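You operate a simulated robot arm through the tools that you are given. There is no shell and no other tool.

The job below is to be done with a simulated robot arm. You get a single attempt, and the scene is never put back.

Task
Put things in order on the top of the tea chest. At the end: the blue glass stands where the purple bottle (marked "Hair Oil") stood; the brown stone stands on top of the grey weight; the green battery from the top of the tea chest stands where the brown stone stood; the purple bottle stands where the green battery stood; whatever was shut is shut again. Leave all else as you found it, and nothing knocked over.

Only the result counts: the job must be done as asked and must still hold three seconds after the hand-in. Knocking over, shifting, dropping, spilling or breaking anything else fails it.

Robot
A 6-joint arm with a two-finger parallel gripper, fixed in place. Base frame: the origin is at the foot of the arm, x ahead of it, y to its left, z up; the work surface is at about z = 0. Lengths are in m, angles in rad, forces in N, time in s.
With the tool pointing down near the work surface it reaches from about 0.16 to 0.42 m from the base axis. Its first joint turns from -1.152 to 1.152 rad. Payload 1.57 kg.
Tool frame: the origin (TCP) lies between the finger pads and is the grasp point; the fingertips stand 0.03 m ahead of it; z points along the fingers, y is the line along which they close. Largest opening 0.08 m; finger width 0.017, thickness 0.012; the body of the gripper, 0.04 by 0.082 m, starts 0.08 m behind the TCP.
Orientation is told as [roll, pitch, yaw] about the base's x, y, z axes, in that order, counted from this pose: with the fingers straight down and closing along the base's y, the tool's x points along the base's -x, its y along +y and its z along -z.

Tools
- The arm moves only by the tool step_arm. Its argument "rows" is a list of rows, each an object (a shift or turn left out is 0, a gripper value left out holds the last) with "delta_pos": the shift along the tool's x, y, z in m, a list of three; "turn": the turn, a rotation vector about the tool's x, y, z in rad, a list of three. In form: [{"delta_pos": [x, y, z], "turn": [ax, ay, az]}, ...]. A call has 1 to 20 rows; each row is the pose to reach, as a shift and turn from the pose commanded when the call began, along the tool's axes at that moment. "claw" is the finger opening in m, from 0 to 0.08, set as the call begins (left out, the last holds). Rows are played at 5 a second. More than 0.05 m and 0.15 rad between two rows, or a gripper value outside its range, and nothing of the call is played. Where a pose cannot be reached the arm comes as near as it can. A force on the tool above 40 N (or 10 N above the force at the start of the call, whichever is more), or a blocked arm, ends the call early, and 0.2 s more pass. The fingers move at their own pace (about 0.153 m/s each) and stop on an object; they squeeze with about 38 N. The grip force told is the motor's: it shows also when the fingers shut on nothing. Time passes only in rows, and 0.2 s behind the last, so rows that repeat a pose let the fingers close. The reply holds the time, the measured pose of the TCP, the force on the tool along the base axes, the opening and the grip force, in the units named above and with some noise, with the torque about the TCP (base axes, N m) and any sound that the robot's microphone picked up.
- Cameras (640 x 400 px; columns grow to the right, rows downward): "scene" is fixed at [0.0388, -0.3433, 0.4091]; the picture's right is [0.83, -0.56, 0.00], its down [-0.37, -0.54, -0.76] and it looks along [0.42, 0.63, -0.65] (base axes); focal length 240 px, centre (320, 200). "wrist" rides on the gripper at [0.072, -0.007, -0.122] in the tool frame; the picture's right is [0.09, 1.00, 0.00], its down [-0.84, 0.08, -0.54] and it looks along [-0.54, 0.05, 0.84] (tool axes); focal length 238 px, centre (320, 200). There is no depth. A picture from a camera that has moved, and an enlarged one, comes with that camera's place and axes in the base frame and with its lens. The place of the scene camera against the robot may be out by one fixed shift of up to 0.025 m in any direction.
- capture(camera): a new picture of that camera. No time passes.
- close_up(camera, box): a new picture of the part [left, top, right, bottom] of that camera's present view, enlarged. No time passes.
- finish_job(): hands the job in; it is judged then, once.

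Places have to be worked out from the pictures, the camera data and where the tool is seen. Open the gripper and draw the arm clear of the work before you hand the job in, unless the task says otherwise.

The tools are called after "Call:" as name(argument=value, ...) on one line, values as JSON. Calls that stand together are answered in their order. step_arm: Moves the arm, as the interface text tells. Its arguments: {"type":"object","properties":{"rows":{"type":"array","items":{"type":"object","properties":{"delta_pos":{"type":"array","items":{"type":"number"}},"turn":{"type":"array","items":{"type":"number"}}}}},"claw":{"type":"number"}},"required":["rows"]} The other tools are called the same way: capture (camera) takes a picture; close_up (camera, box) takes an enlarged picture of a part of a camera's view; finish_job () hands the job in.

At the start:

```text
clock: 0.0
eef_pos: [0.2606, -0.0039, 0.2469]
tcp_rot: [0.0, -0.001, 0.002]
contact_force: [-1.0, 0.5, -0.4]
torque: [-0.03, -0.02, -0.02]
finger_gap: 0.0799
grip_force: 0.1
```

scene: 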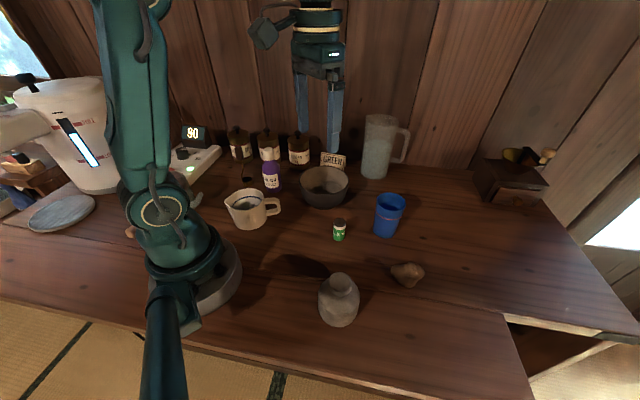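
wrist: 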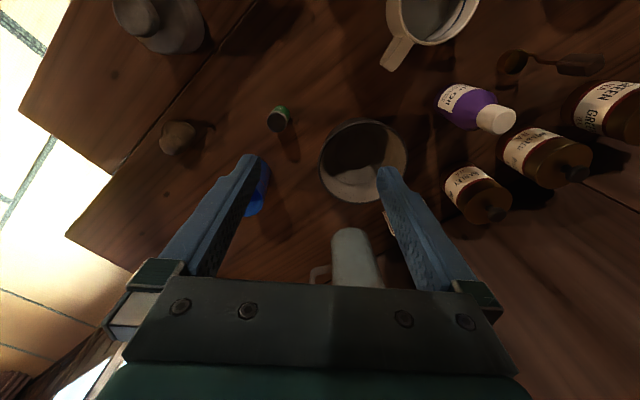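

I'll start by looking at the scene in detail; the first pictures show the blue glass, green battery, brown stone, grey weight and purple bottle on the table top.

Call:
close_up(camera="scene", box=[220, 120, 440, 260])

Call:
close_up(camera="scene", box=[290, 200, 450, 340])

Call:
close_up(camera="scene", box=[0, 100, 220, 250])

Call:
close_up(camera="wrist", box=[90, 0, 640, 300])

```text
2.86 times, centred on (330, 190) of scene
camera zoom: at [0.0388, -0.3433, 0.4091], right [0.83, -0.56, 0.0], down [-0.37, -0.54, -0.76], along [0.42, 0.63, -0.65], focal length 686 px, centre (291, 229)
```

zoom: 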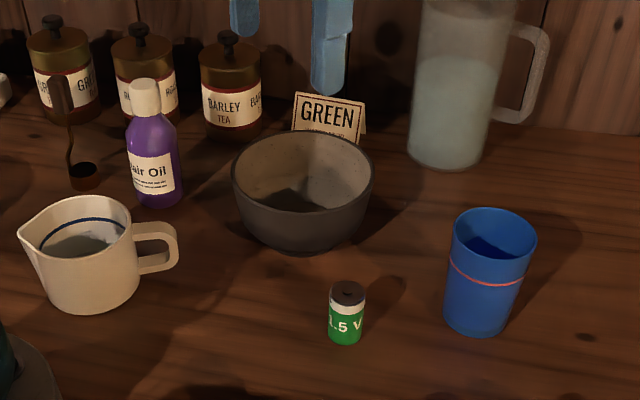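

```text
2.86 times, centred on (370, 270) of scene
camera zoom: at [0.0388, -0.3433, 0.4091], right [0.83, -0.56, 0.0], down [-0.37, -0.54, -0.76], along [0.42, 0.63, -0.65], focal length 686 px, centre (177, 0)
```

zoom: 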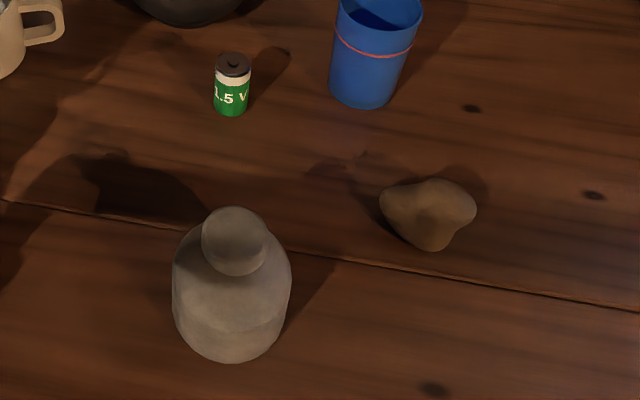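

```text
2.67 times, centred on (110, 175) of scene
camera zoom: at [0.0388, -0.3433, 0.4091], right [0.83, -0.56, 0.0], down [-0.37, -0.54, -0.76], along [0.42, 0.63, -0.65], focal length 640 px, centre (880, 267)
```

zoom: 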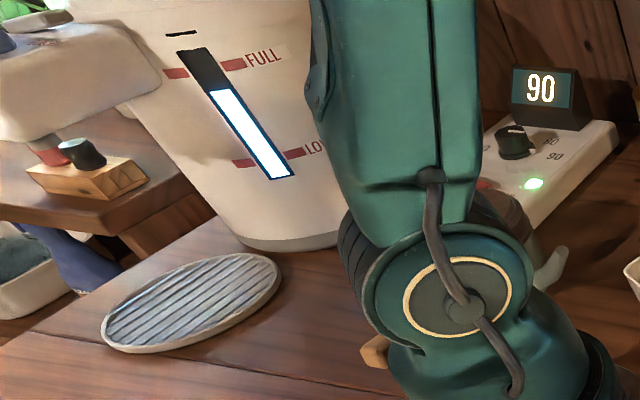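

```text
1.16 times, centred on (365, 150) of wrist
camera zoom: at [0.1888, -0.0111, 0.3676], right [-0.09, 1.0, 0.0], down [0.84, 0.08, 0.54], along [0.54, 0.05, -0.84], focal length 277 px, centre (268, 258)
```

zoom: 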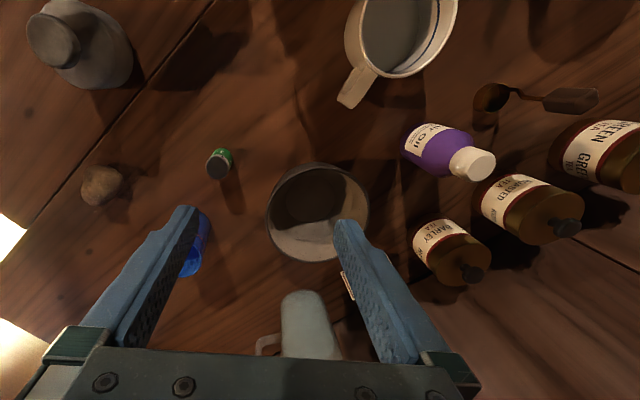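

The closer views show a tall grey weight with a knob on top (roughly x 0.17, y -0.20, about 0.115 m high), the stone near (0.32,-0.22), the battery near (0.27,-0.06), the glass near (0.365,-0.11) and the bottle near (0.23,0.18). I'll move the wrist camera over the weight and stone at a safe height to measure them better.

Call:
step_arm(rows=[{"delta_pos": [0.0117, -0.0277, 0], "turn": [0, 0, 0.12]}, {"delta_pos": [0.0233, -0.0553, 0], "turn": [0, 0, 0.24]}, {"delta_pos": [0.035, -0.083, 0], "turn": [0, 0, 0.36]}, {"delta_pos": [0.0467, -0.1107, 0], "turn": [0, 0, 0.48]}, {"delta_pos": [0.0583, -0.1383, 0], "turn": [0, 0, 0.6]}, {"delta_pos": [0.07, -0.166, 0], "turn": [0, 0, 0.72]}, {"delta_pos": [0.07, -0.166, 0], "turn": [0, 0, 0.72]}])

Call:
capture(camera="wrist")

Call:
capture(camera="scene")

```text
clock: 1.6
eef_pos: [0.1925, -0.171, 0.2463]
tcp_rot: [-0.001, 0.0, -0.72]
contact_force: [0.1, 1.0, -0.3]
torque: [-0.01, -0.01, -0.04]
finger_gap: 0.08
grip_force: 0.1
```

```text
taken
camera wrist: at [0.1331, -0.1284, 0.3682], right [0.59, 0.81, 0.0], down [0.68, -0.49, 0.54], along [0.44, -0.32, -0.84], focal length 238 px, centre (320, 200)
```

wrist: 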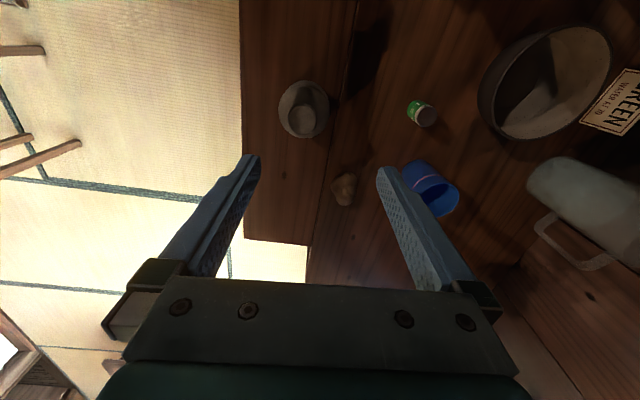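

```text
taken
```

scene: 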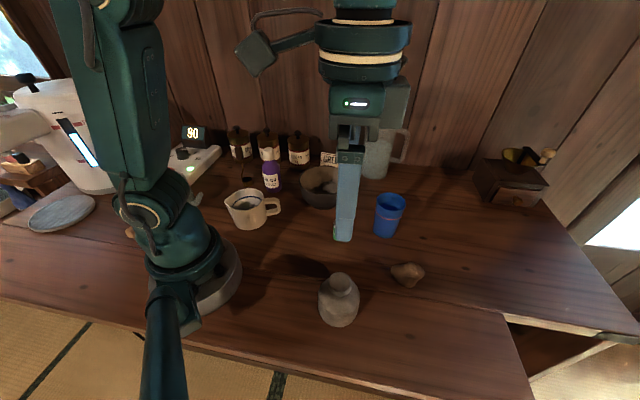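

The weight, stone, battery and glass are all in the wrist view now. I'll enlarge to see the shape of the weight's top and the stone.

Call:
close_up(camera="wrist", box=[250, 60, 410, 220])

Call:
close_up(camera="wrist", box=[370, 70, 490, 230])

Call:
close_up(camera="scene", box=[300, 245, 440, 335])

```text
2.50 times, centred on (330, 140) of wrist
camera zoom: at [0.1331, -0.1284, 0.3682], right [0.59, 0.81, 0.0], down [0.68, -0.49, 0.54], along [0.44, -0.32, -0.84], focal length 596 px, centre (295, 350)
```

zoom: 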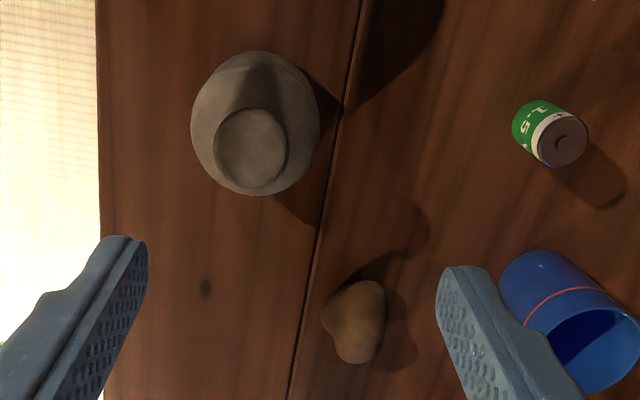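

```text
2.50 times, centred on (430, 150) of wrist
camera zoom: at [0.1331, -0.1284, 0.3682], right [0.59, 0.81, 0.0], down [0.68, -0.49, 0.54], along [0.44, -0.32, -0.84], focal length 596 px, centre (45, 325)
```

zoom: 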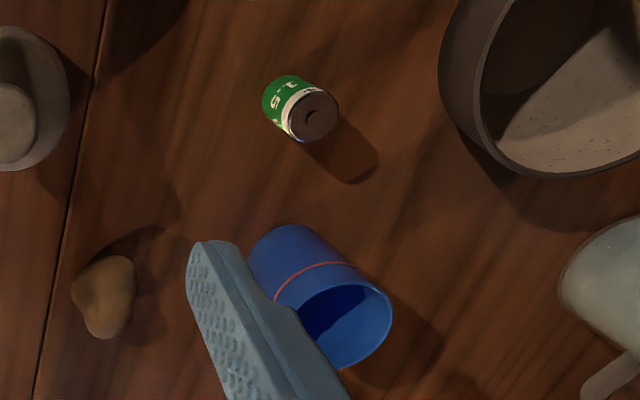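

```text
4.44 times, centred on (370, 290) of scene
camera zoom: at [0.0388, -0.3433, 0.4091], right [0.83, -0.56, 0.0], down [-0.37, -0.54, -0.76], along [0.42, 0.63, -0.65], focal length 1067 px, centre (98, -200)
```

zoom: 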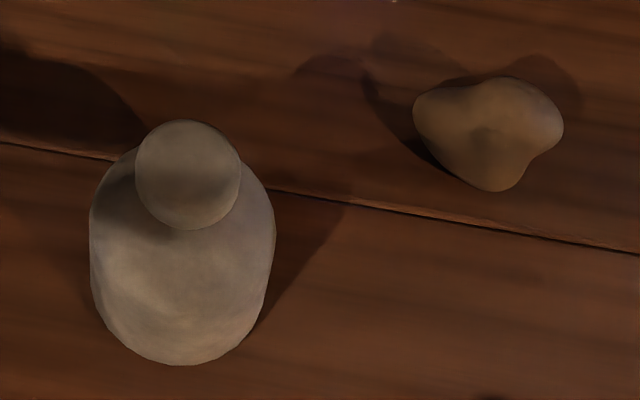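

Close-ups seem to render sharply, so I'll zoom further on the stone, the knob and the other objects from this pose.

Call:
close_up(camera="wrist", box=[320, 165, 370, 215])

Call:
close_up(camera="scene", box=[380, 250, 440, 295])

Call:
close_up(camera="wrist", box=[270, 70, 340, 145])

Call:
close_up(camera="scene", box=[225, 120, 345, 220])

```text
8.00 times, centred on (345, 190) of wrist
camera zoom: at [0.1331, -0.1284, 0.3682], right [0.59, 0.81, 0.0], down [0.68, -0.49, 0.54], along [0.44, -0.32, -0.84], focal length 1907 px, centre (120, 280)
```

zoom: 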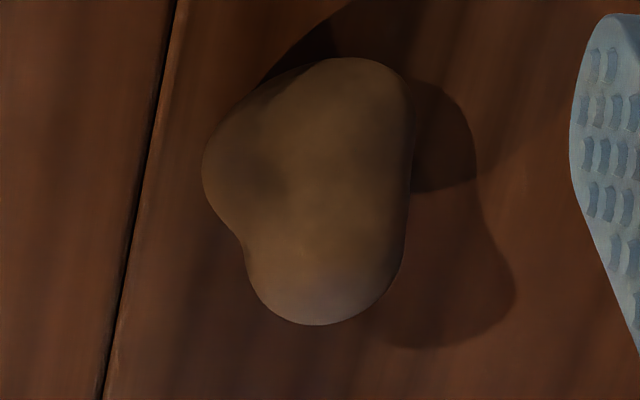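

```text
8.89 times, centred on (410, 272) of scene
camera zoom: at [0.0388, -0.3433, 0.4091], right [0.83, -0.56, 0.0], down [-0.37, -0.54, -0.76], along [0.42, 0.63, -0.65], focal length 2134 px, centre (-480, -444)
```

zoom: 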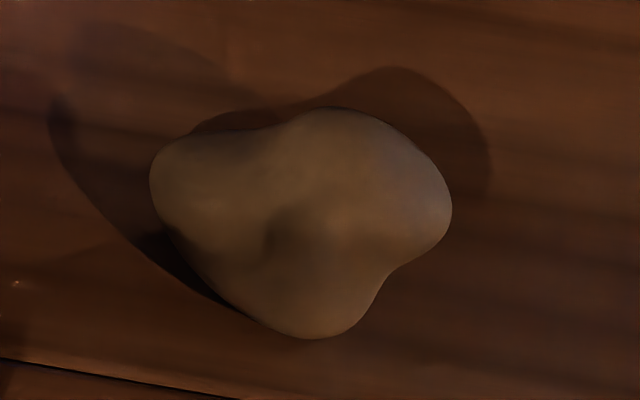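

```text
5.33 times, centred on (305, 108) of wrist
camera zoom: at [0.1331, -0.1284, 0.3682], right [0.59, 0.81, 0.0], down [0.68, -0.49, 0.54], along [0.44, -0.32, -0.84], focal length 1271 px, centre (400, 693)
```

zoom: 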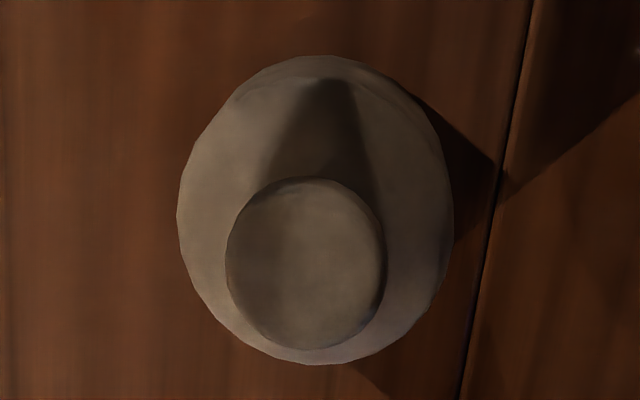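

```text
4.00 times, centred on (285, 170) of scene
camera zoom: at [0.0388, -0.3433, 0.4091], right [0.83, -0.56, 0.0], down [-0.37, -0.54, -0.76], along [0.42, 0.63, -0.65], focal length 960 px, centre (460, 320)
```

zoom: 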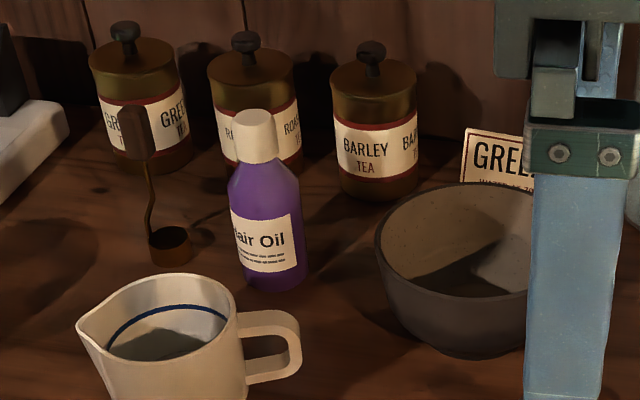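

The knob's top is a flat disk and the stone is a heart-shaped lump about 0.06 x 0.04 m. I'll move over the stone, somewhat lower, to triangulate it.

Call:
step_arm(rows=[{"delta_pos": [-0.0285, 0.012, 0.0116], "turn": [0, 0, -0.0225]}, {"delta_pos": [-0.057, 0.0241, 0.0232], "turn": [0, 0, -0.045]}, {"delta_pos": [-0.0856, 0.0361, 0.0347], "turn": [0, 0, -0.0675]}, {"delta_pos": [-0.1141, 0.0482, 0.0463], "turn": [0, 0, -0.09]}, {"delta_pos": [-0.1141, 0.0482, 0.0463], "turn": [0, 0, -0.09]}])

Call:
capture(camera="wrist")

Call:
close_up(camera="wrist", box=[270, 100, 370, 180])

Call:
capture(camera="scene")

```text
clock: 2.8
eef_pos: [0.3107, -0.211, 0.1882]
tcp_rot: [0.001, 0.0, -0.628]
contact_force: [-0.4, -0.2, 0.6]
torque: [0.02, 0.02, -0.03]
finger_gap: 0.08
grip_force: 0.1
out of reach, approached as far as the arm can: row 4, 5
```

```text
taken
camera wrist: at [0.2483, -0.1744, 0.31], right [0.51, 0.86, 0.0], down [0.72, -0.43, 0.54], along [0.47, -0.28, -0.84], focal length 238 px, centre (320, 200)
```

wrist: 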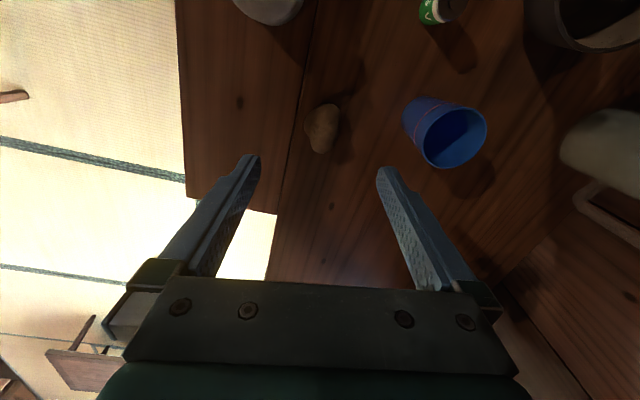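

```text
5.00 times, centred on (320, 140) of wrist
camera zoom: at [0.2483, -0.1744, 0.31], right [0.51, 0.86, 0.0], down [0.72, -0.43, 0.54], along [0.47, -0.28, -0.84], focal length 1192 px, centre (320, 500)
```

zoom: 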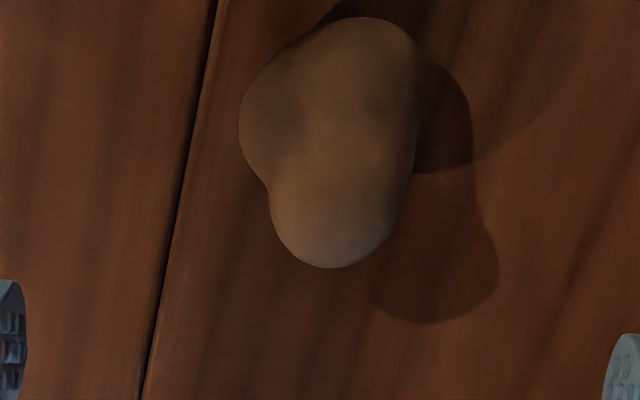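

```text
taken
```

scene: 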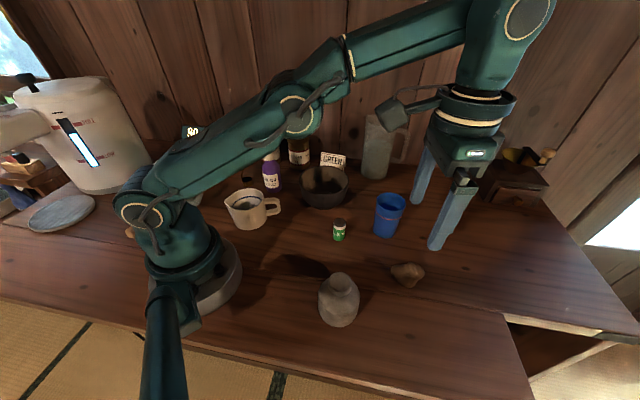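

The stone triangulates to about (0.322,-0.216), roughly 0.03 m high, 0.044 m wide along the closing direction at the present yaw. I'll descend part-way above it and check the alignment.

Call:
step_arm(rows=[{"delta_pos": [-0.0034, 0.001, 0.03], "turn": [0, 0, 0]}, {"delta_pos": [-0.0067, 0.0019, 0.06], "turn": [0, 0, 0]}, {"delta_pos": [-0.0101, 0.0028, 0.09], "turn": [0, 0, 0]}, {"delta_pos": [-0.0101, 0.0028, 0.09], "turn": [0, 0, 0]}])

Call:
capture(camera="wrist")

Call:
capture(camera="scene")

```text
clock: 3.8
eef_pos: [0.3184, -0.2143, 0.0992]
tcp_rot: [-0.001, 0.0, -0.631]
contact_force: [0.1, 0.4, 0.1]
torque: [0.01, -0.02, 0.0]
finger_gap: 0.0798
grip_force: 0.0
```

```text
taken
camera wrist: at [0.2568, -0.1774, 0.2208], right [0.51, 0.86, 0.0], down [0.72, -0.43, 0.54], along [0.47, -0.28, -0.84], focal length 238 px, centre (320, 200)
```

wrist: 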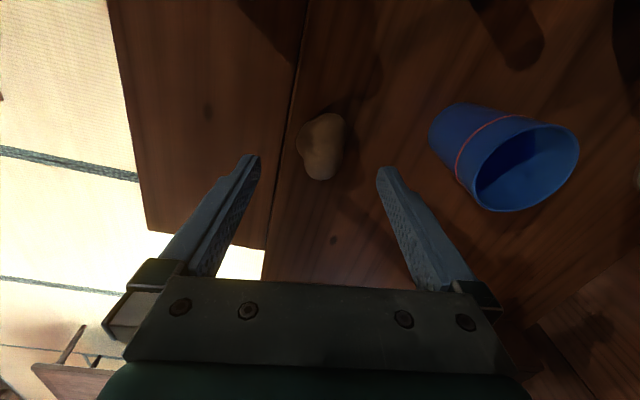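

```text
taken
```

scene: 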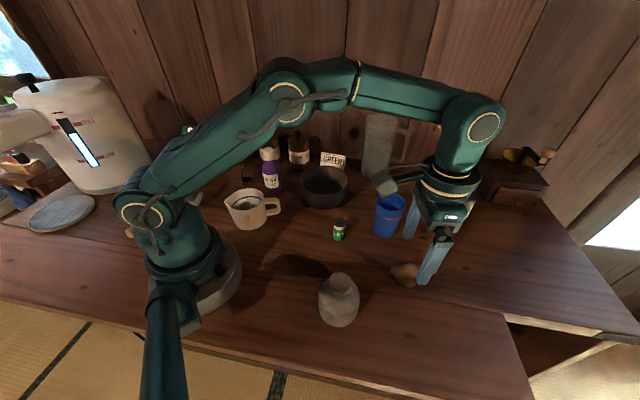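

The stone sits centred between the fingers (pixel ~321,147 against the predicted 321,145). I'll descend so that the fingertips stop just above the table.

Call:
step_arm(rows=[{"delta_pos": [-0.0007, 0.0005, 0.025], "turn": [0, 0, 0]}, {"delta_pos": [-0.0013, 0.001, 0.05], "turn": [0, 0, 0]}, {"delta_pos": [-0.0013, 0.001, 0.062], "turn": [0, 0, 0]}, {"delta_pos": [-0.0013, 0.001, 0.062], "turn": [0, 0, 0]}])

Call:
capture(camera="wrist")

Call:
close_up(camera="scene", box=[360, 220, 460, 300])

```text
clock: 4.8
eef_pos: [0.3204, -0.2141, 0.037]
tcp_rot: [0.0, 0.0, -0.63]
contact_force: [0.3, 0.1, -1.4]
torque: [-0.01, -0.02, 0.0]
finger_gap: 0.08
grip_force: 0.0
```

```text
taken
camera wrist: at [0.2592, -0.1786, 0.1586], right [0.51, 0.86, 0.0], down [0.72, -0.43, 0.54], along [0.47, -0.28, -0.84], focal length 238 px, centre (320, 200)
```

wrist: 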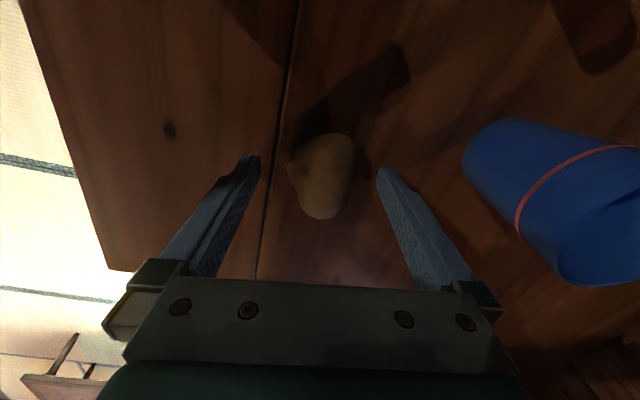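

```text
5.00 times, centred on (410, 260) of scene
camera zoom: at [0.0388, -0.3433, 0.4091], right [0.83, -0.56, 0.0], down [-0.37, -0.54, -0.76], along [0.42, 0.63, -0.65], focal length 1200 px, centre (-130, -100)
```

zoom: 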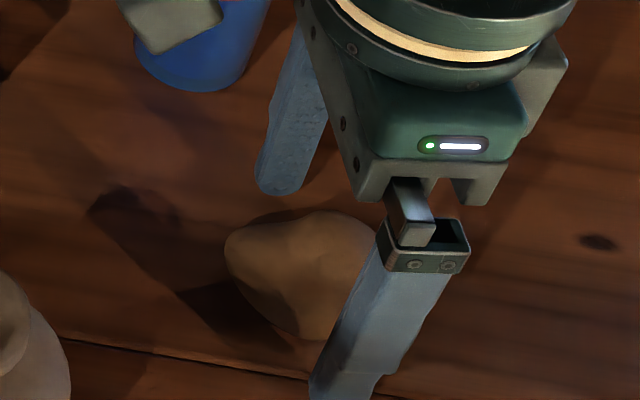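

Fingers straddle the stone at its widest line with tips near the table. I'll close in two stages: first near contact, then the grip.

Call:
step_arm(claw=0.05, rows=[{"delta_pos": [0, 0, 0], "turn": [0, 0, 0]}, {"delta_pos": [0, 0, 0], "turn": [0, 0, 0]}])

Call:
capture(camera="wrist")

```text
clock: 5.4
eef_pos: [0.3217, -0.2152, 0.0369]
tcp_rot: [-0.001, -0.002, -0.631]
contact_force: [0.6, -1.1, -0.2]
torque: [0.02, 0.0, -0.02]
finger_gap: 0.05
grip_force: 0.1
```

```text
taken
camera wrist: at [0.2592, -0.1787, 0.1589], right [0.51, 0.86, 0.0], down [0.72, -0.43, 0.54], along [0.47, -0.28, -0.84], focal length 238 px, centre (320, 200)
```

wrist: 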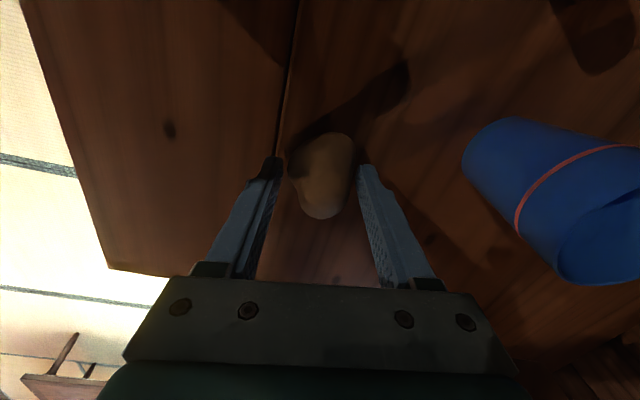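

The stone is evenly between the pads with a few millimetres on each side. I'll close the grip fully now.

Call:
step_arm(claw=0.0, rows=[{"delta_pos": [0, 0, 0], "turn": [0, 0, 0]}, {"delta_pos": [0, 0, 0], "turn": [0, 0, 0]}, {"delta_pos": [0, 0, 0], "turn": [0, 0, 0]}])

Call:
close_up(camera="wrist", box=[240, 100, 400, 260])

Call:
close_up(camera="scene", box=[360, 220, 460, 300])

```text
clock: 6.2
eef_pos: [0.3212, -0.2156, 0.0375]
tcp_rot: [0.001, 0.001, -0.629]
contact_force: [-0.2, 0.4, -0.3]
torque: [0.0, -0.07, -0.02]
finger_gap: 0.0434
grip_force: 38.7
```

```text
2.50 times, centred on (320, 180) of wrist
camera zoom: at [0.2592, -0.1787, 0.1589], right [0.51, 0.86, 0.0], down [0.72, -0.43, 0.54], along [0.47, -0.28, -0.84], focal length 596 px, centre (320, 250)
```

zoom: 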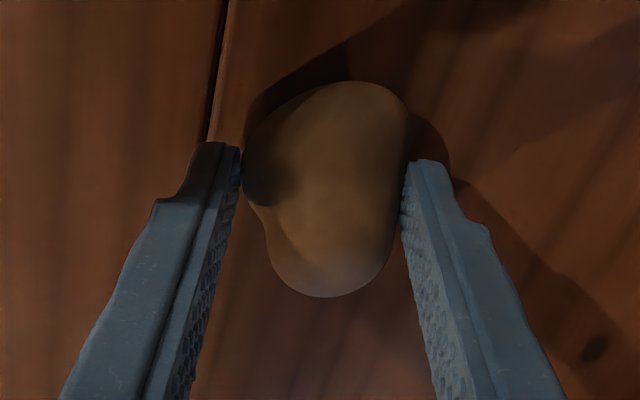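

```text
5.00 times, centred on (410, 260) of scene
camera zoom: at [0.0388, -0.3433, 0.4091], right [0.83, -0.56, 0.0], down [-0.37, -0.54, -0.76], along [0.42, 0.63, -0.65], focal length 1200 px, centre (-130, -100)
```

zoom: 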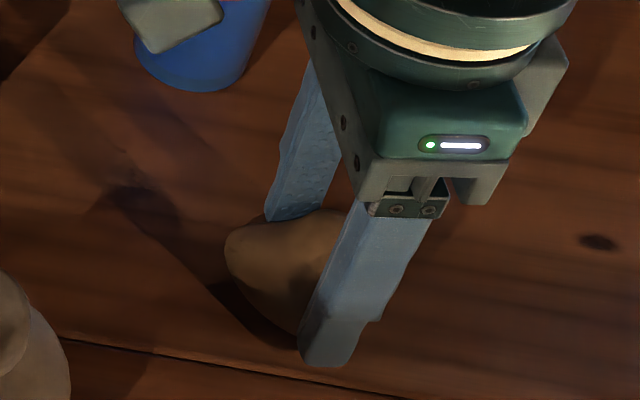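

The grip is solid (gap 0.043, 38 N). I'll lift straight up in steps.

Call:
step_arm(rows=[{"delta_pos": [0, 0, -0.015], "turn": [0, 0, 0]}, {"delta_pos": [0, 0, -0.04], "turn": [0, 0, 0]}, {"delta_pos": [0, 0, -0.08], "turn": [0, 0, 0]}, {"delta_pos": [0, 0, -0.12], "turn": [0, 0, 0]}, {"delta_pos": [0, 0, -0.12], "turn": [0, 0, 0]}])

Call:
close_up(camera="wrist", box=[240, 100, 400, 260])

Call:
close_up(camera="scene", box=[360, 160, 520, 290])

```text
clock: 7.4
eef_pos: [0.3203, -0.2136, 0.157]
tcp_rot: [0.001, 0.0, -0.629]
contact_force: [0.1, -0.4, -1.7]
torque: [-0.02, 0.03, 0.0]
finger_gap: 0.0431
grip_force: 38.4
```

```text
2.50 times, centred on (320, 180) of wrist
camera zoom: at [0.2587, -0.177, 0.2786], right [0.51, 0.86, 0.0], down [0.72, -0.43, 0.54], along [0.47, -0.28, -0.84], focal length 596 px, centre (320, 250)
```

zoom: 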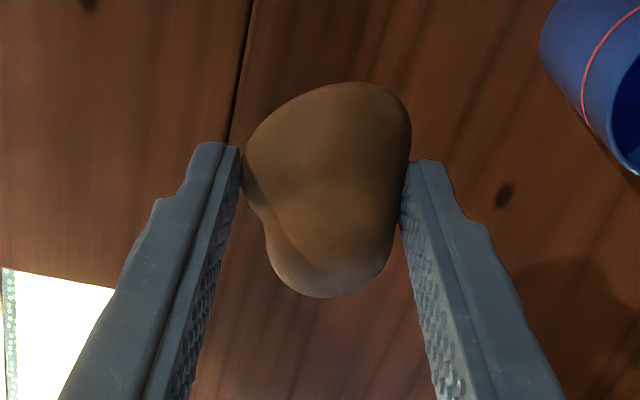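

```text
3.08 times, centred on (440, 225) of scene
camera zoom: at [0.0388, -0.3433, 0.4091], right [0.83, -0.56, 0.0], down [-0.37, -0.54, -0.76], along [0.42, 0.63, -0.65], focal length 739 px, centre (-49, 123)
```

zoom: 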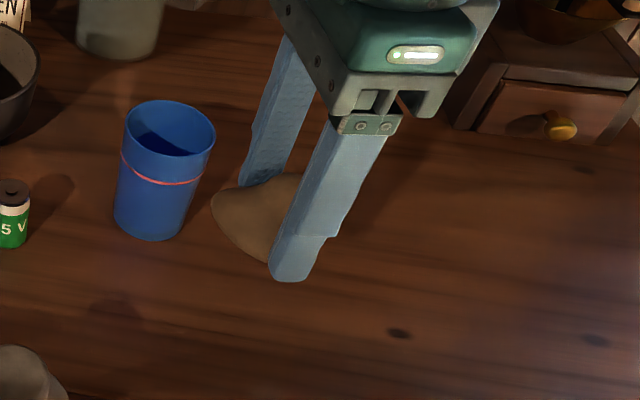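

The stone is held steadily, unmoved in the grip. I'll carry it toward the weight while rising and turning the gripper so that the scene camera can see the stone between the fingers.

Call:
step_arm(rows=[{"delta_pos": [0.0117, -0.0066, -0.0059], "turn": [0, 0, 0.133]}, {"delta_pos": [0.0233, -0.0133, -0.0118], "turn": [0, 0, 0.267]}, {"delta_pos": [0.035, -0.0199, -0.0177], "turn": [0, 0, 0.4]}, {"delta_pos": [0.0467, -0.0265, -0.0236], "turn": [0, 0, 0.533]}, {"delta_pos": [0.0583, -0.0332, -0.0294], "turn": [0, 0, 0.667]}, {"delta_pos": [0.07, -0.0398, -0.0353], "turn": [0, 0, 0.8]}, {"delta_pos": [0.0817, -0.0464, -0.0412], "turn": [0, 0, 0.933]}, {"delta_pos": [0.0933, -0.0531, -0.0471], "turn": [0, 0, 1.067]}, {"delta_pos": [0.105, -0.0597, -0.053], "turn": [0, 0, 1.2]}, {"delta_pos": [0.105, -0.0597, -0.053], "turn": [0, 0, 1.2]}])

Call:
capture(camera="wrist")

Call:
capture(camera="scene")

```text
clock: 9.6
eef_pos: [0.202, -0.2009, 0.2091]
tcp_rot: [0.001, 0.0, -1.832]
contact_force: [0.9, 0.8, -0.8]
torque: [-0.01, 0.02, 0.0]
finger_gap: 0.0432
grip_force: 37.9
```

```text
taken
camera wrist: at [0.2131, -0.1308, 0.331], right [0.99, -0.17, 0.0], down [-0.14, -0.83, 0.54], along [-0.09, -0.53, -0.84], focal length 238 px, centre (320, 200)
```

wrist: 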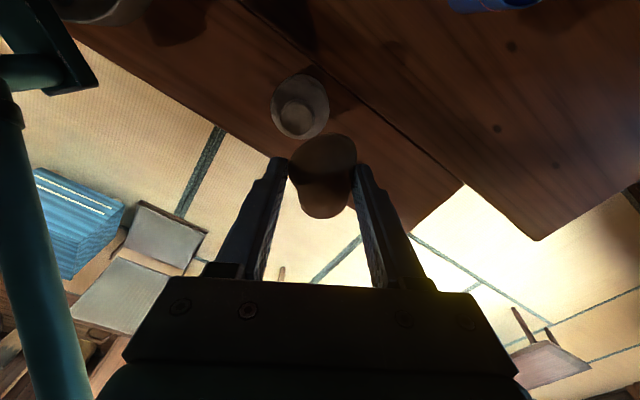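

```text
taken
```

scene: 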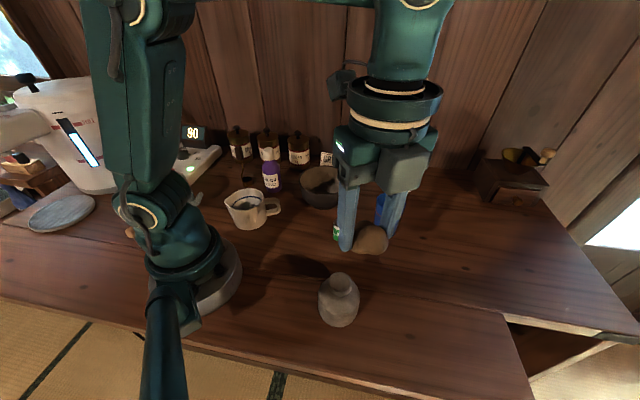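

Call:
close_up(camera="scene", box=[320, 190, 420, 270])

Call:
close_up(camera="wrist", box=[255, 55, 375, 150])

Call:
close_up(camera="wrist", box=[265, 115, 385, 235])

Call:
close_up(camera="scene", box=[310, 260, 370, 335])

```text
5.00 times, centred on (370, 230) of scene
camera zoom: at [0.0388, -0.3433, 0.4091], right [0.83, -0.56, 0.0], down [-0.37, -0.54, -0.76], along [0.42, 0.63, -0.65], focal length 1200 px, centre (70, 50)
```

zoom: 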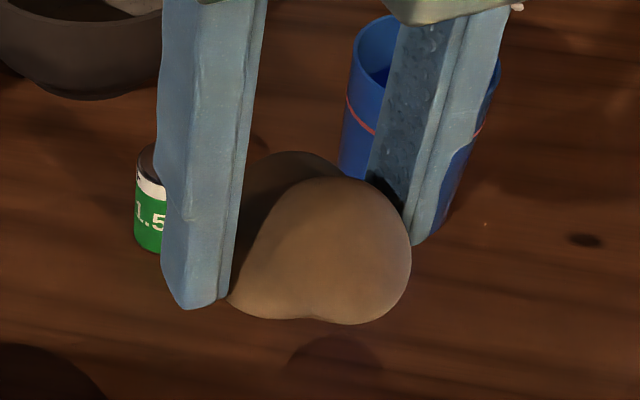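

```text
4.21 times, centred on (315, 102) of wrist
camera zoom: at [0.2131, -0.1308, 0.331], right [0.99, -0.17, 0.0], down [-0.14, -0.83, 0.54], along [-0.09, -0.53, -0.84], focal length 1004 px, centre (341, 610)
```

zoom: 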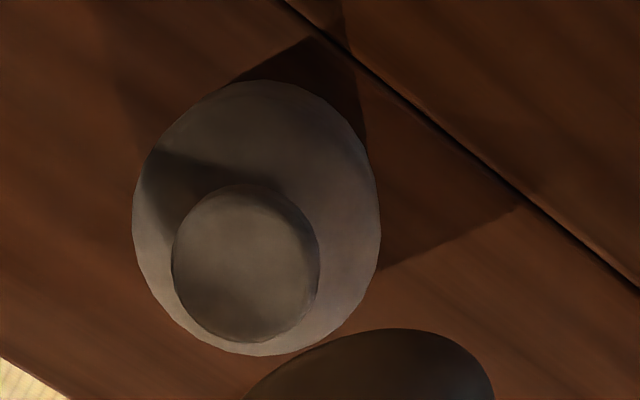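

```text
3.33 times, centred on (325, 175) of wrist
camera zoom: at [0.2131, -0.1308, 0.331], right [0.99, -0.17, 0.0], down [-0.14, -0.83, 0.54], along [-0.09, -0.53, -0.84], focal length 794 px, centre (303, 283)
```

zoom: 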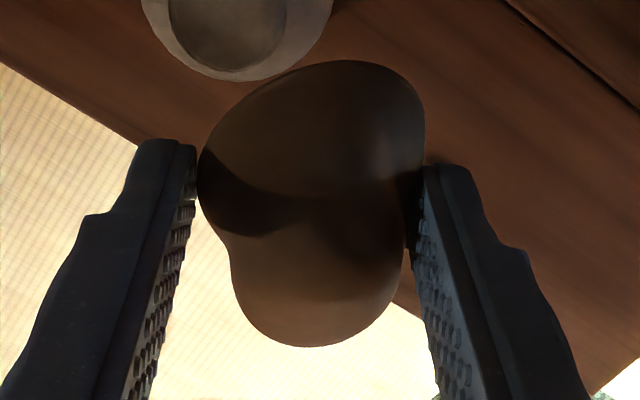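

```text
5.33 times, centred on (340, 298) of scene
camera zoom: at [0.0388, -0.3433, 0.4091], right [0.83, -0.56, 0.0], down [-0.37, -0.54, -0.76], along [0.42, 0.63, -0.65], focal length 1280 px, centre (213, -320)
```

zoom: 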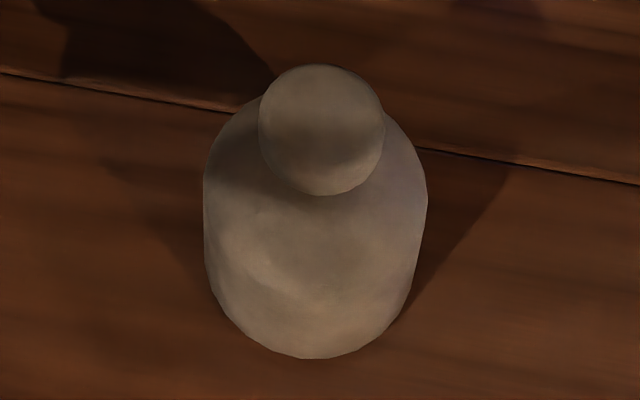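

Two wrist views put the knob's flat top at about (0.180,-0.188) and z ≈ 0.082, and the stone's underside looks fairly flat. I'll move over the knob and descend to leave about 2–3 cm of gap, then check.

Call:
step_arm(rows=[{"delta_pos": [0.0034, -0.013, 0.01], "turn": [0, 0, 0]}, {"delta_pos": [0.0068, -0.0261, 0.03], "turn": [0, 0, 0]}, {"delta_pos": [0.0068, -0.0261, 0.06], "turn": [0, 0, 0]}, {"delta_pos": [0.0068, -0.0261, 0.06], "turn": [0, 0, 0]}])

Call:
capture(camera="wrist")

Call:
close_up(camera="scene", box=[290, 220, 410, 330])

```text
clock: 10.6
eef_pos: [0.1774, -0.1879, 0.1471]
tcp_rot: [0.001, 0.001, -1.829]
contact_force: [0.0, 0.2, -1.7]
torque: [-0.02, 0.02, -0.05]
finger_gap: 0.043
grip_force: 38.2
```

```text
taken
camera wrist: at [0.1898, -0.1176, 0.2697], right [0.99, -0.17, 0.0], down [-0.14, -0.83, 0.54], along [-0.09, -0.53, -0.84], focal length 238 px, centre (320, 200)
```

wrist: 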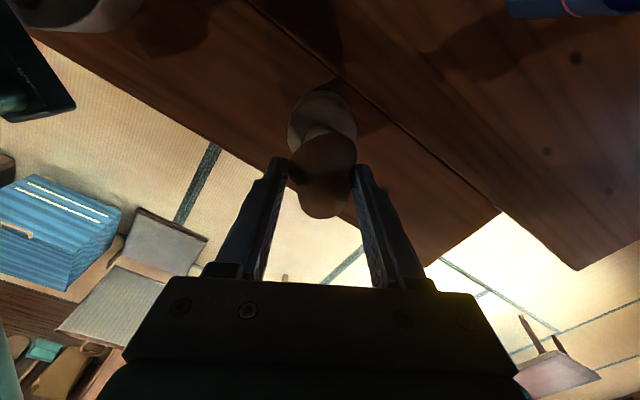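

```text
3.64 times, centred on (350, 275) of scene
camera zoom: at [0.0388, -0.3433, 0.4091], right [0.83, -0.56, 0.0], down [-0.37, -0.54, -0.76], along [0.42, 0.63, -0.65], focal length 873 px, centre (211, -73)
```

zoom: 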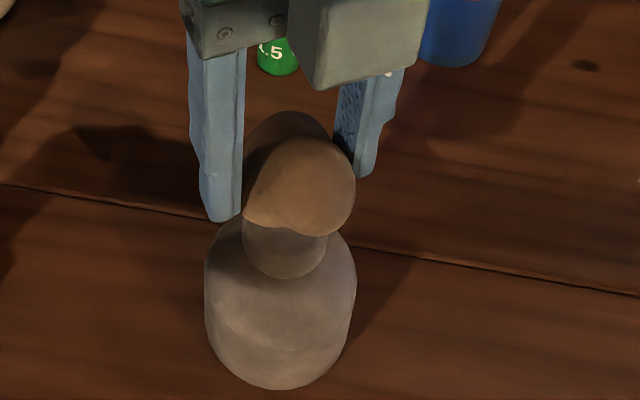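

The stone is above the knob with a gap of a few centimetres. I'll zoom both views to check the centring before lowering.

Call:
close_up(camera="wrist", box=[265, 75, 385, 235])

Call:
close_up(camera="scene", box=[325, 245, 375, 305])

```text
2.50 times, centred on (325, 155) of wrist
camera zoom: at [0.1898, -0.1176, 0.2697], right [0.99, -0.17, 0.0], down [-0.14, -0.83, 0.54], along [-0.09, -0.53, -0.84], focal length 596 px, centre (308, 312)
```

zoom: 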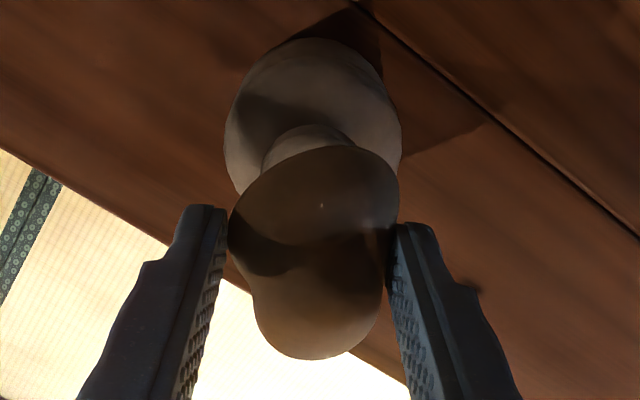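

```text
6.67 times, centred on (350, 275) of scene
camera zoom: at [0.0388, -0.3433, 0.4091], right [0.83, -0.56, 0.0], down [-0.37, -0.54, -0.76], along [0.42, 0.63, -0.65], focal length 1600 px, centre (120, -300)
```

zoom: 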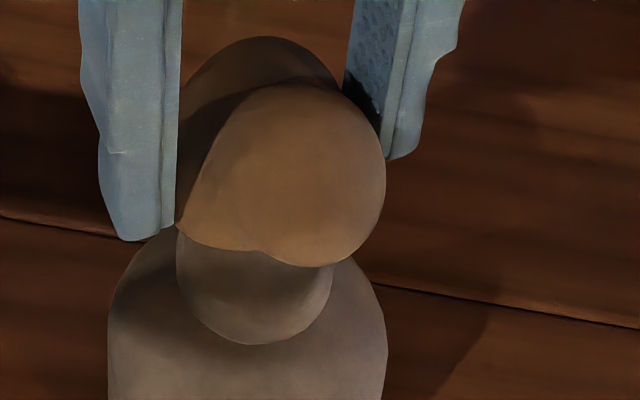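

Centring is within 2–3 mm; I'll trim by about 2 mm each way and lower to roughly 5–8 mm above the expected contact height, watching the force.

Call:
step_arm(rows=[{"delta_pos": [0.002, -0.002, 0.01], "turn": [0, 0, 0]}, {"delta_pos": [0.002, -0.002, 0.02], "turn": [0, 0, 0]}, {"delta_pos": [0.002, -0.002, 0.02], "turn": [0, 0, 0]}])

Call:
close_up(camera="wrist", box=[265, 75, 385, 235])

Call:
close_up(camera="scene", box=[320, 250, 370, 310])

```text
clock: 11.4
eef_pos: [0.1755, -0.1852, 0.1291]
tcp_rot: [0.0, -0.001, -1.83]
contact_force: [-0.6, 0.3, -2.0]
torque: [-0.02, 0.02, 0.0]
finger_gap: 0.0433
grip_force: 38.0
```

```text
2.50 times, centred on (325, 155) of wrist
camera zoom: at [0.1879, -0.1152, 0.2504], right [0.99, -0.17, 0.0], down [-0.14, -0.83, 0.54], along [-0.09, -0.53, -0.84], focal length 596 px, centre (308, 312)
```

zoom: 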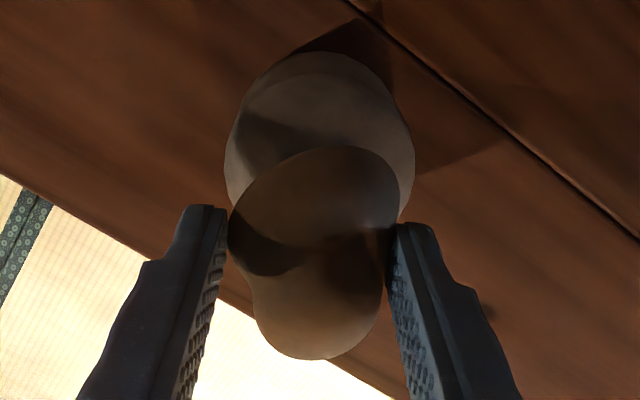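

```text
6.67 times, centred on (345, 280) of scene
camera zoom: at [0.0388, -0.3433, 0.4091], right [0.83, -0.56, 0.0], down [-0.37, -0.54, -0.76], along [0.42, 0.63, -0.65], focal length 1600 px, centre (153, -333)
```

zoom: 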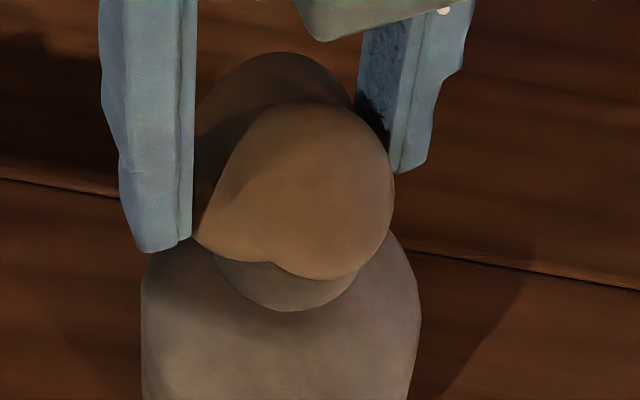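

The alignment looks good. I'll lower in 2 mm steps and watch for the contact force.

Call:
step_arm(rows=[{"delta_pos": [0, 0, 0.002], "turn": [0, 0, 0]}, {"delta_pos": [0, 0, 0.004], "turn": [0, 0, 0]}, {"delta_pos": [0, 0, 0.006], "turn": [0, 0, 0]}])

Call:
close_up(camera="scene", box=[320, 250, 370, 310])

```text
clock: 12.2
eef_pos: [0.1772, -0.1845, 0.123]
tcp_rot: [-0.001, -0.001, -1.827]
contact_force: [-6.7, 6.5, 34.8]
torque: [0.16, 0.16, 0.11]
finger_gap: 0.0432
grip_force: 37.6
```

```text
6.67 times, centred on (345, 280) of scene
camera zoom: at [0.0387, -0.3432, 0.4092], right [0.83, -0.56, 0.0], down [-0.37, -0.54, -0.76], along [0.42, 0.63, -0.65], focal length 1600 px, centre (153, -333)
```

zoom: 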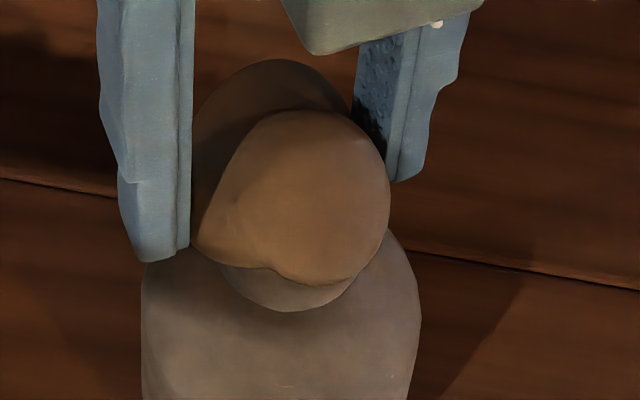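

Contact at TCP z ≈ 0.123 with about 35 N — the centre of pressure is only 2–3 mm off the tool axis, so the stone sits over the knob. I'll ease up to relieve the push.

Call:
step_arm(rows=[{"delta_pos": [0, 0, -0.001], "turn": [0, 0, 0]}, {"delta_pos": [0, 0, -0.001], "turn": [0, 0, 0]}])

```text
clock: 12.8
eef_pos: [0.1767, -0.1856, 0.1238]
tcp_rot: [0.002, -0.001, -1.831]
contact_force: [-4.3, 1.7, 26.0]
torque: [0.0, 0.1, 0.02]
finger_gap: 0.0428
grip_force: 37.8
```

Still 26 N; roughly 9 N per mm, so I'll ease another 1.8 mm.

Call:
step_arm(rows=[{"delta_pos": [0, 0, -0.001], "turn": [0, 0, 0]}, {"delta_pos": [0, 0, -0.0018], "turn": [0, 0, 0]}, {"delta_pos": [0, 0, -0.0018], "turn": [0, 0, 0]}])

Call:
close_up(camera="scene", box=[320, 250, 370, 310])

Call:
close_up(camera="wrist", box=[265, 75, 385, 235])

```text
clock: 13.6
eef_pos: [0.177, -0.1858, 0.126]
tcp_rot: [-0.001, 0.0, -1.828]
contact_force: [-0.1, -0.7, -1.5]
torque: [0.01, 0.01, 0.04]
finger_gap: 0.043
grip_force: 38.2
```

```text
6.67 times, centred on (345, 280) of scene
camera zoom: at [0.0388, -0.3433, 0.4091], right [0.83, -0.56, 0.0], down [-0.37, -0.54, -0.76], along [0.42, 0.63, -0.65], focal length 1600 px, centre (153, -333)
```

zoom: 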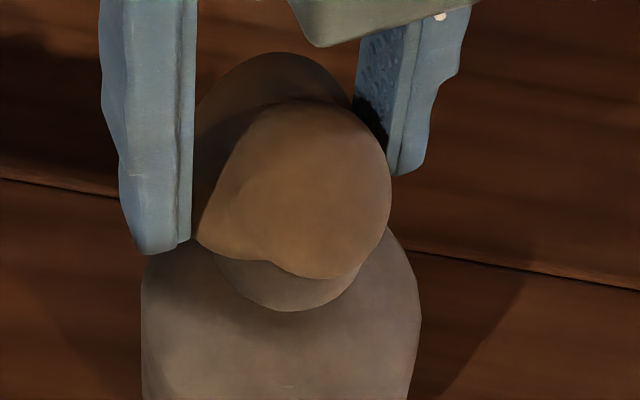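

```text
2.50 times, centred on (325, 155) of wrist
camera zoom: at [0.1885, -0.1143, 0.2474], right [0.99, -0.17, 0.0], down [-0.14, -0.83, 0.54], along [-0.09, -0.53, -0.84], focal length 596 px, centre (308, 312)
```

zoom: 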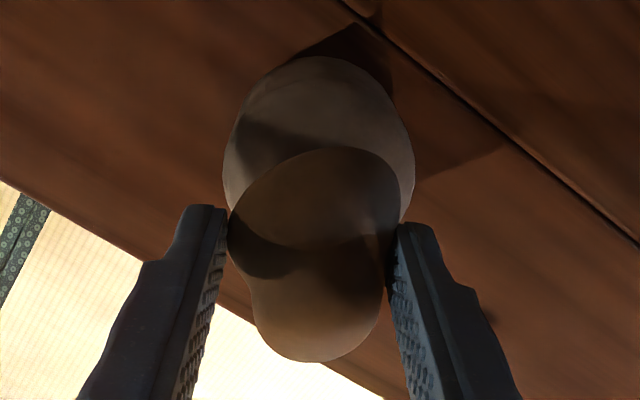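

Contact begins near z ≈ 0.1255. I'll lower to a light touch.

Call:
step_arm(rows=[{"delta_pos": [0, 0, 0.0007], "turn": [0, 0, 0]}, {"delta_pos": [0, 0, 0.0007], "turn": [0, 0, 0]}])

```text
clock: 14.2
eef_pos: [0.1771, -0.1848, 0.1255]
tcp_rot: [0.0, 0.001, -1.829]
contact_force: [-1.0, -1.0, -0.3]
torque: [-0.03, 0.01, 0.01]
finger_gap: 0.0428
grip_force: 37.7
```

Call:
step_arm(rows=[{"delta_pos": [0, 0, 0.0006], "turn": [0, 0, 0]}, {"delta_pos": [0, 0, 0.0006], "turn": [0, 0, 0]}])

```text
clock: 14.8
eef_pos: [0.1758, -0.1857, 0.1243]
tcp_rot: [-0.001, 0.0, -1.828]
contact_force: [-0.2, -0.2, -0.6]
torque: [0.0, 0.0, -0.04]
finger_gap: 0.043
grip_force: 37.8
```

No contact yet; another small step down.

Call:
step_arm(rows=[{"delta_pos": [0, 0, 0.0006], "turn": [0, 0, 0]}, {"delta_pos": [0, 0, 0.0006], "turn": [0, 0, 0]}])

```text
clock: 15.4
eef_pos: [0.177, -0.1861, 0.123]
tcp_rot: [0.003, -0.003, -1.828]
contact_force: [-7.7, -0.9, 20.9]
torque: [-0.08, 0.2, 0.02]
finger_gap: 0.0428
grip_force: 38.0
```

Contact again (21 N) with the centre of pressure near the knob's centre. I'll ease 0.4 mm and check.

Call:
step_arm(rows=[{"delta_pos": [0, 0, -0.0004], "turn": [0, 0, 0]}, {"delta_pos": [0, 0, -0.0004], "turn": [0, 0, 0]}])

```text
clock: 16.0
eef_pos: [0.177, -0.1857, 0.1247]
tcp_rot: [0.001, 0.001, -1.83]
contact_force: [-1.6, -1.6, 7.2]
torque: [-0.16, 0.01, -0.02]
finger_gap: 0.0428
grip_force: 38.2
```

Light contact of 7 N. I'll open the fingers by just 4 mm so that they still cage the stone, and watch whether it stays level.

Call:
step_arm(claw=0.047, rows=[{"delta_pos": [0, 0, 0], "turn": [0, 0, 0]}, {"delta_pos": [0, 0, 0], "turn": [0, 0, 0]}, {"delta_pos": [0, 0, 0], "turn": [0, 0, 0]}])

Call:
close_up(camera="scene", box=[320, 250, 370, 310])

Call:
close_up(camera="wrist", box=[265, 75, 385, 235])

```text
clock: 16.8
eef_pos: [0.1767, -0.1871, 0.1249]
tcp_rot: [0.001, 0.0, -1.828]
contact_force: [0.7, 1.7, -0.6]
torque: [0.0, 0.01, 0.05]
finger_gap: 0.047
grip_force: 0.0
```

```text
6.67 times, centred on (345, 280) of scene
camera zoom: at [0.0388, -0.3433, 0.4091], right [0.83, -0.56, 0.0], down [-0.37, -0.54, -0.76], along [0.42, 0.63, -0.65], focal length 1600 px, centre (153, -333)
```

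zoom: 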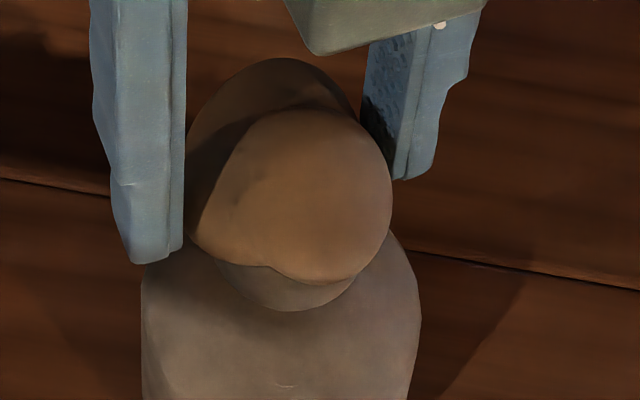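

```text
2.50 times, centred on (325, 155) of wrist
camera zoom: at [0.1883, -0.1147, 0.2457], right [0.99, -0.17, 0.0], down [-0.14, -0.83, 0.54], along [-0.09, -0.53, -0.84], focal length 596 px, centre (308, 312)
```

zoom: 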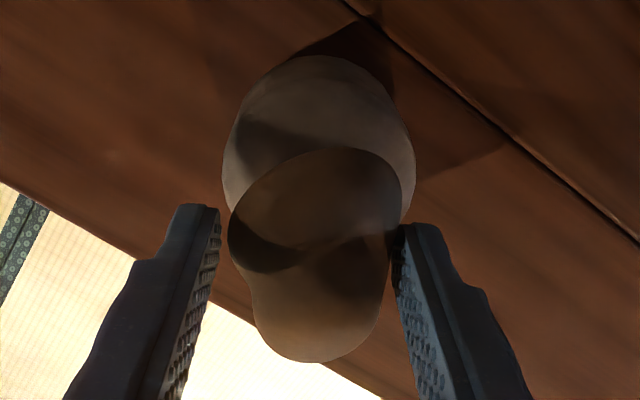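

The stone rests on the knob with both pads clear and no visible tilt. I'll hold a second, open a bit more and compare.

Call:
step_arm(claw=0.056, rows=[{"delta_pos": [0, 0, 0], "turn": [0, 0, 0]}, {"delta_pos": [0, 0, 0], "turn": [0, 0, 0]}, {"delta_pos": [0, 0, 0], "turn": [0, 0, 0]}, {"delta_pos": [0, 0, 0], "turn": [0, 0, 0]}, {"delta_pos": [0, 0, 0], "turn": [0, 0, 0]}, {"delta_pos": [0, 0, 0], "turn": [0, 0, 0]}])

Call:
close_up(camera="scene", box=[320, 250, 370, 310])

Call:
close_up(camera="wrist", box=[265, 75, 385, 235])

```text
clock: 18.2
eef_pos: [0.1769, -0.1854, 0.1235]
tcp_rot: [-0.001, 0.0, -1.829]
contact_force: [-0.1, 0.1, 0.0]
torque: [0.0, -0.01, 0.0]
finger_gap: 0.0561
grip_force: 0.0
```

```text
6.67 times, centred on (345, 280) of scene
camera zoom: at [0.0388, -0.3433, 0.4091], right [0.83, -0.56, 0.0], down [-0.37, -0.54, -0.76], along [0.42, 0.63, -0.65], focal length 1600 px, centre (153, -333)
```

zoom: 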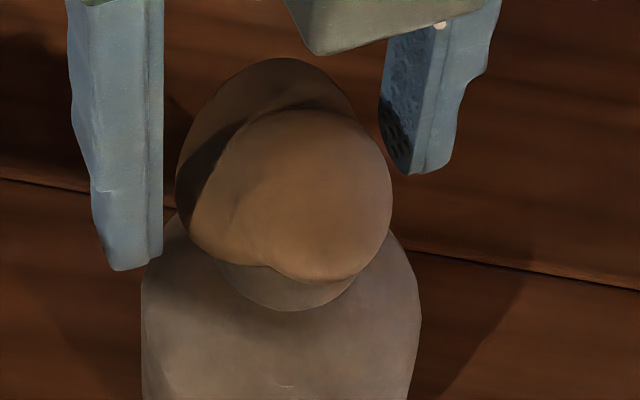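

```text
2.50 times, centred on (325, 155) of wrist
camera zoom: at [0.1883, -0.1147, 0.2457], right [0.99, -0.17, 0.0], down [-0.14, -0.83, 0.54], along [-0.09, -0.53, -0.84], focal length 596 px, centre (308, 312)
```

zoom: 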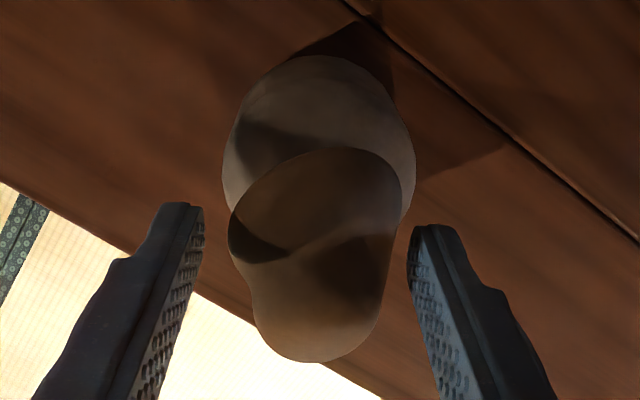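

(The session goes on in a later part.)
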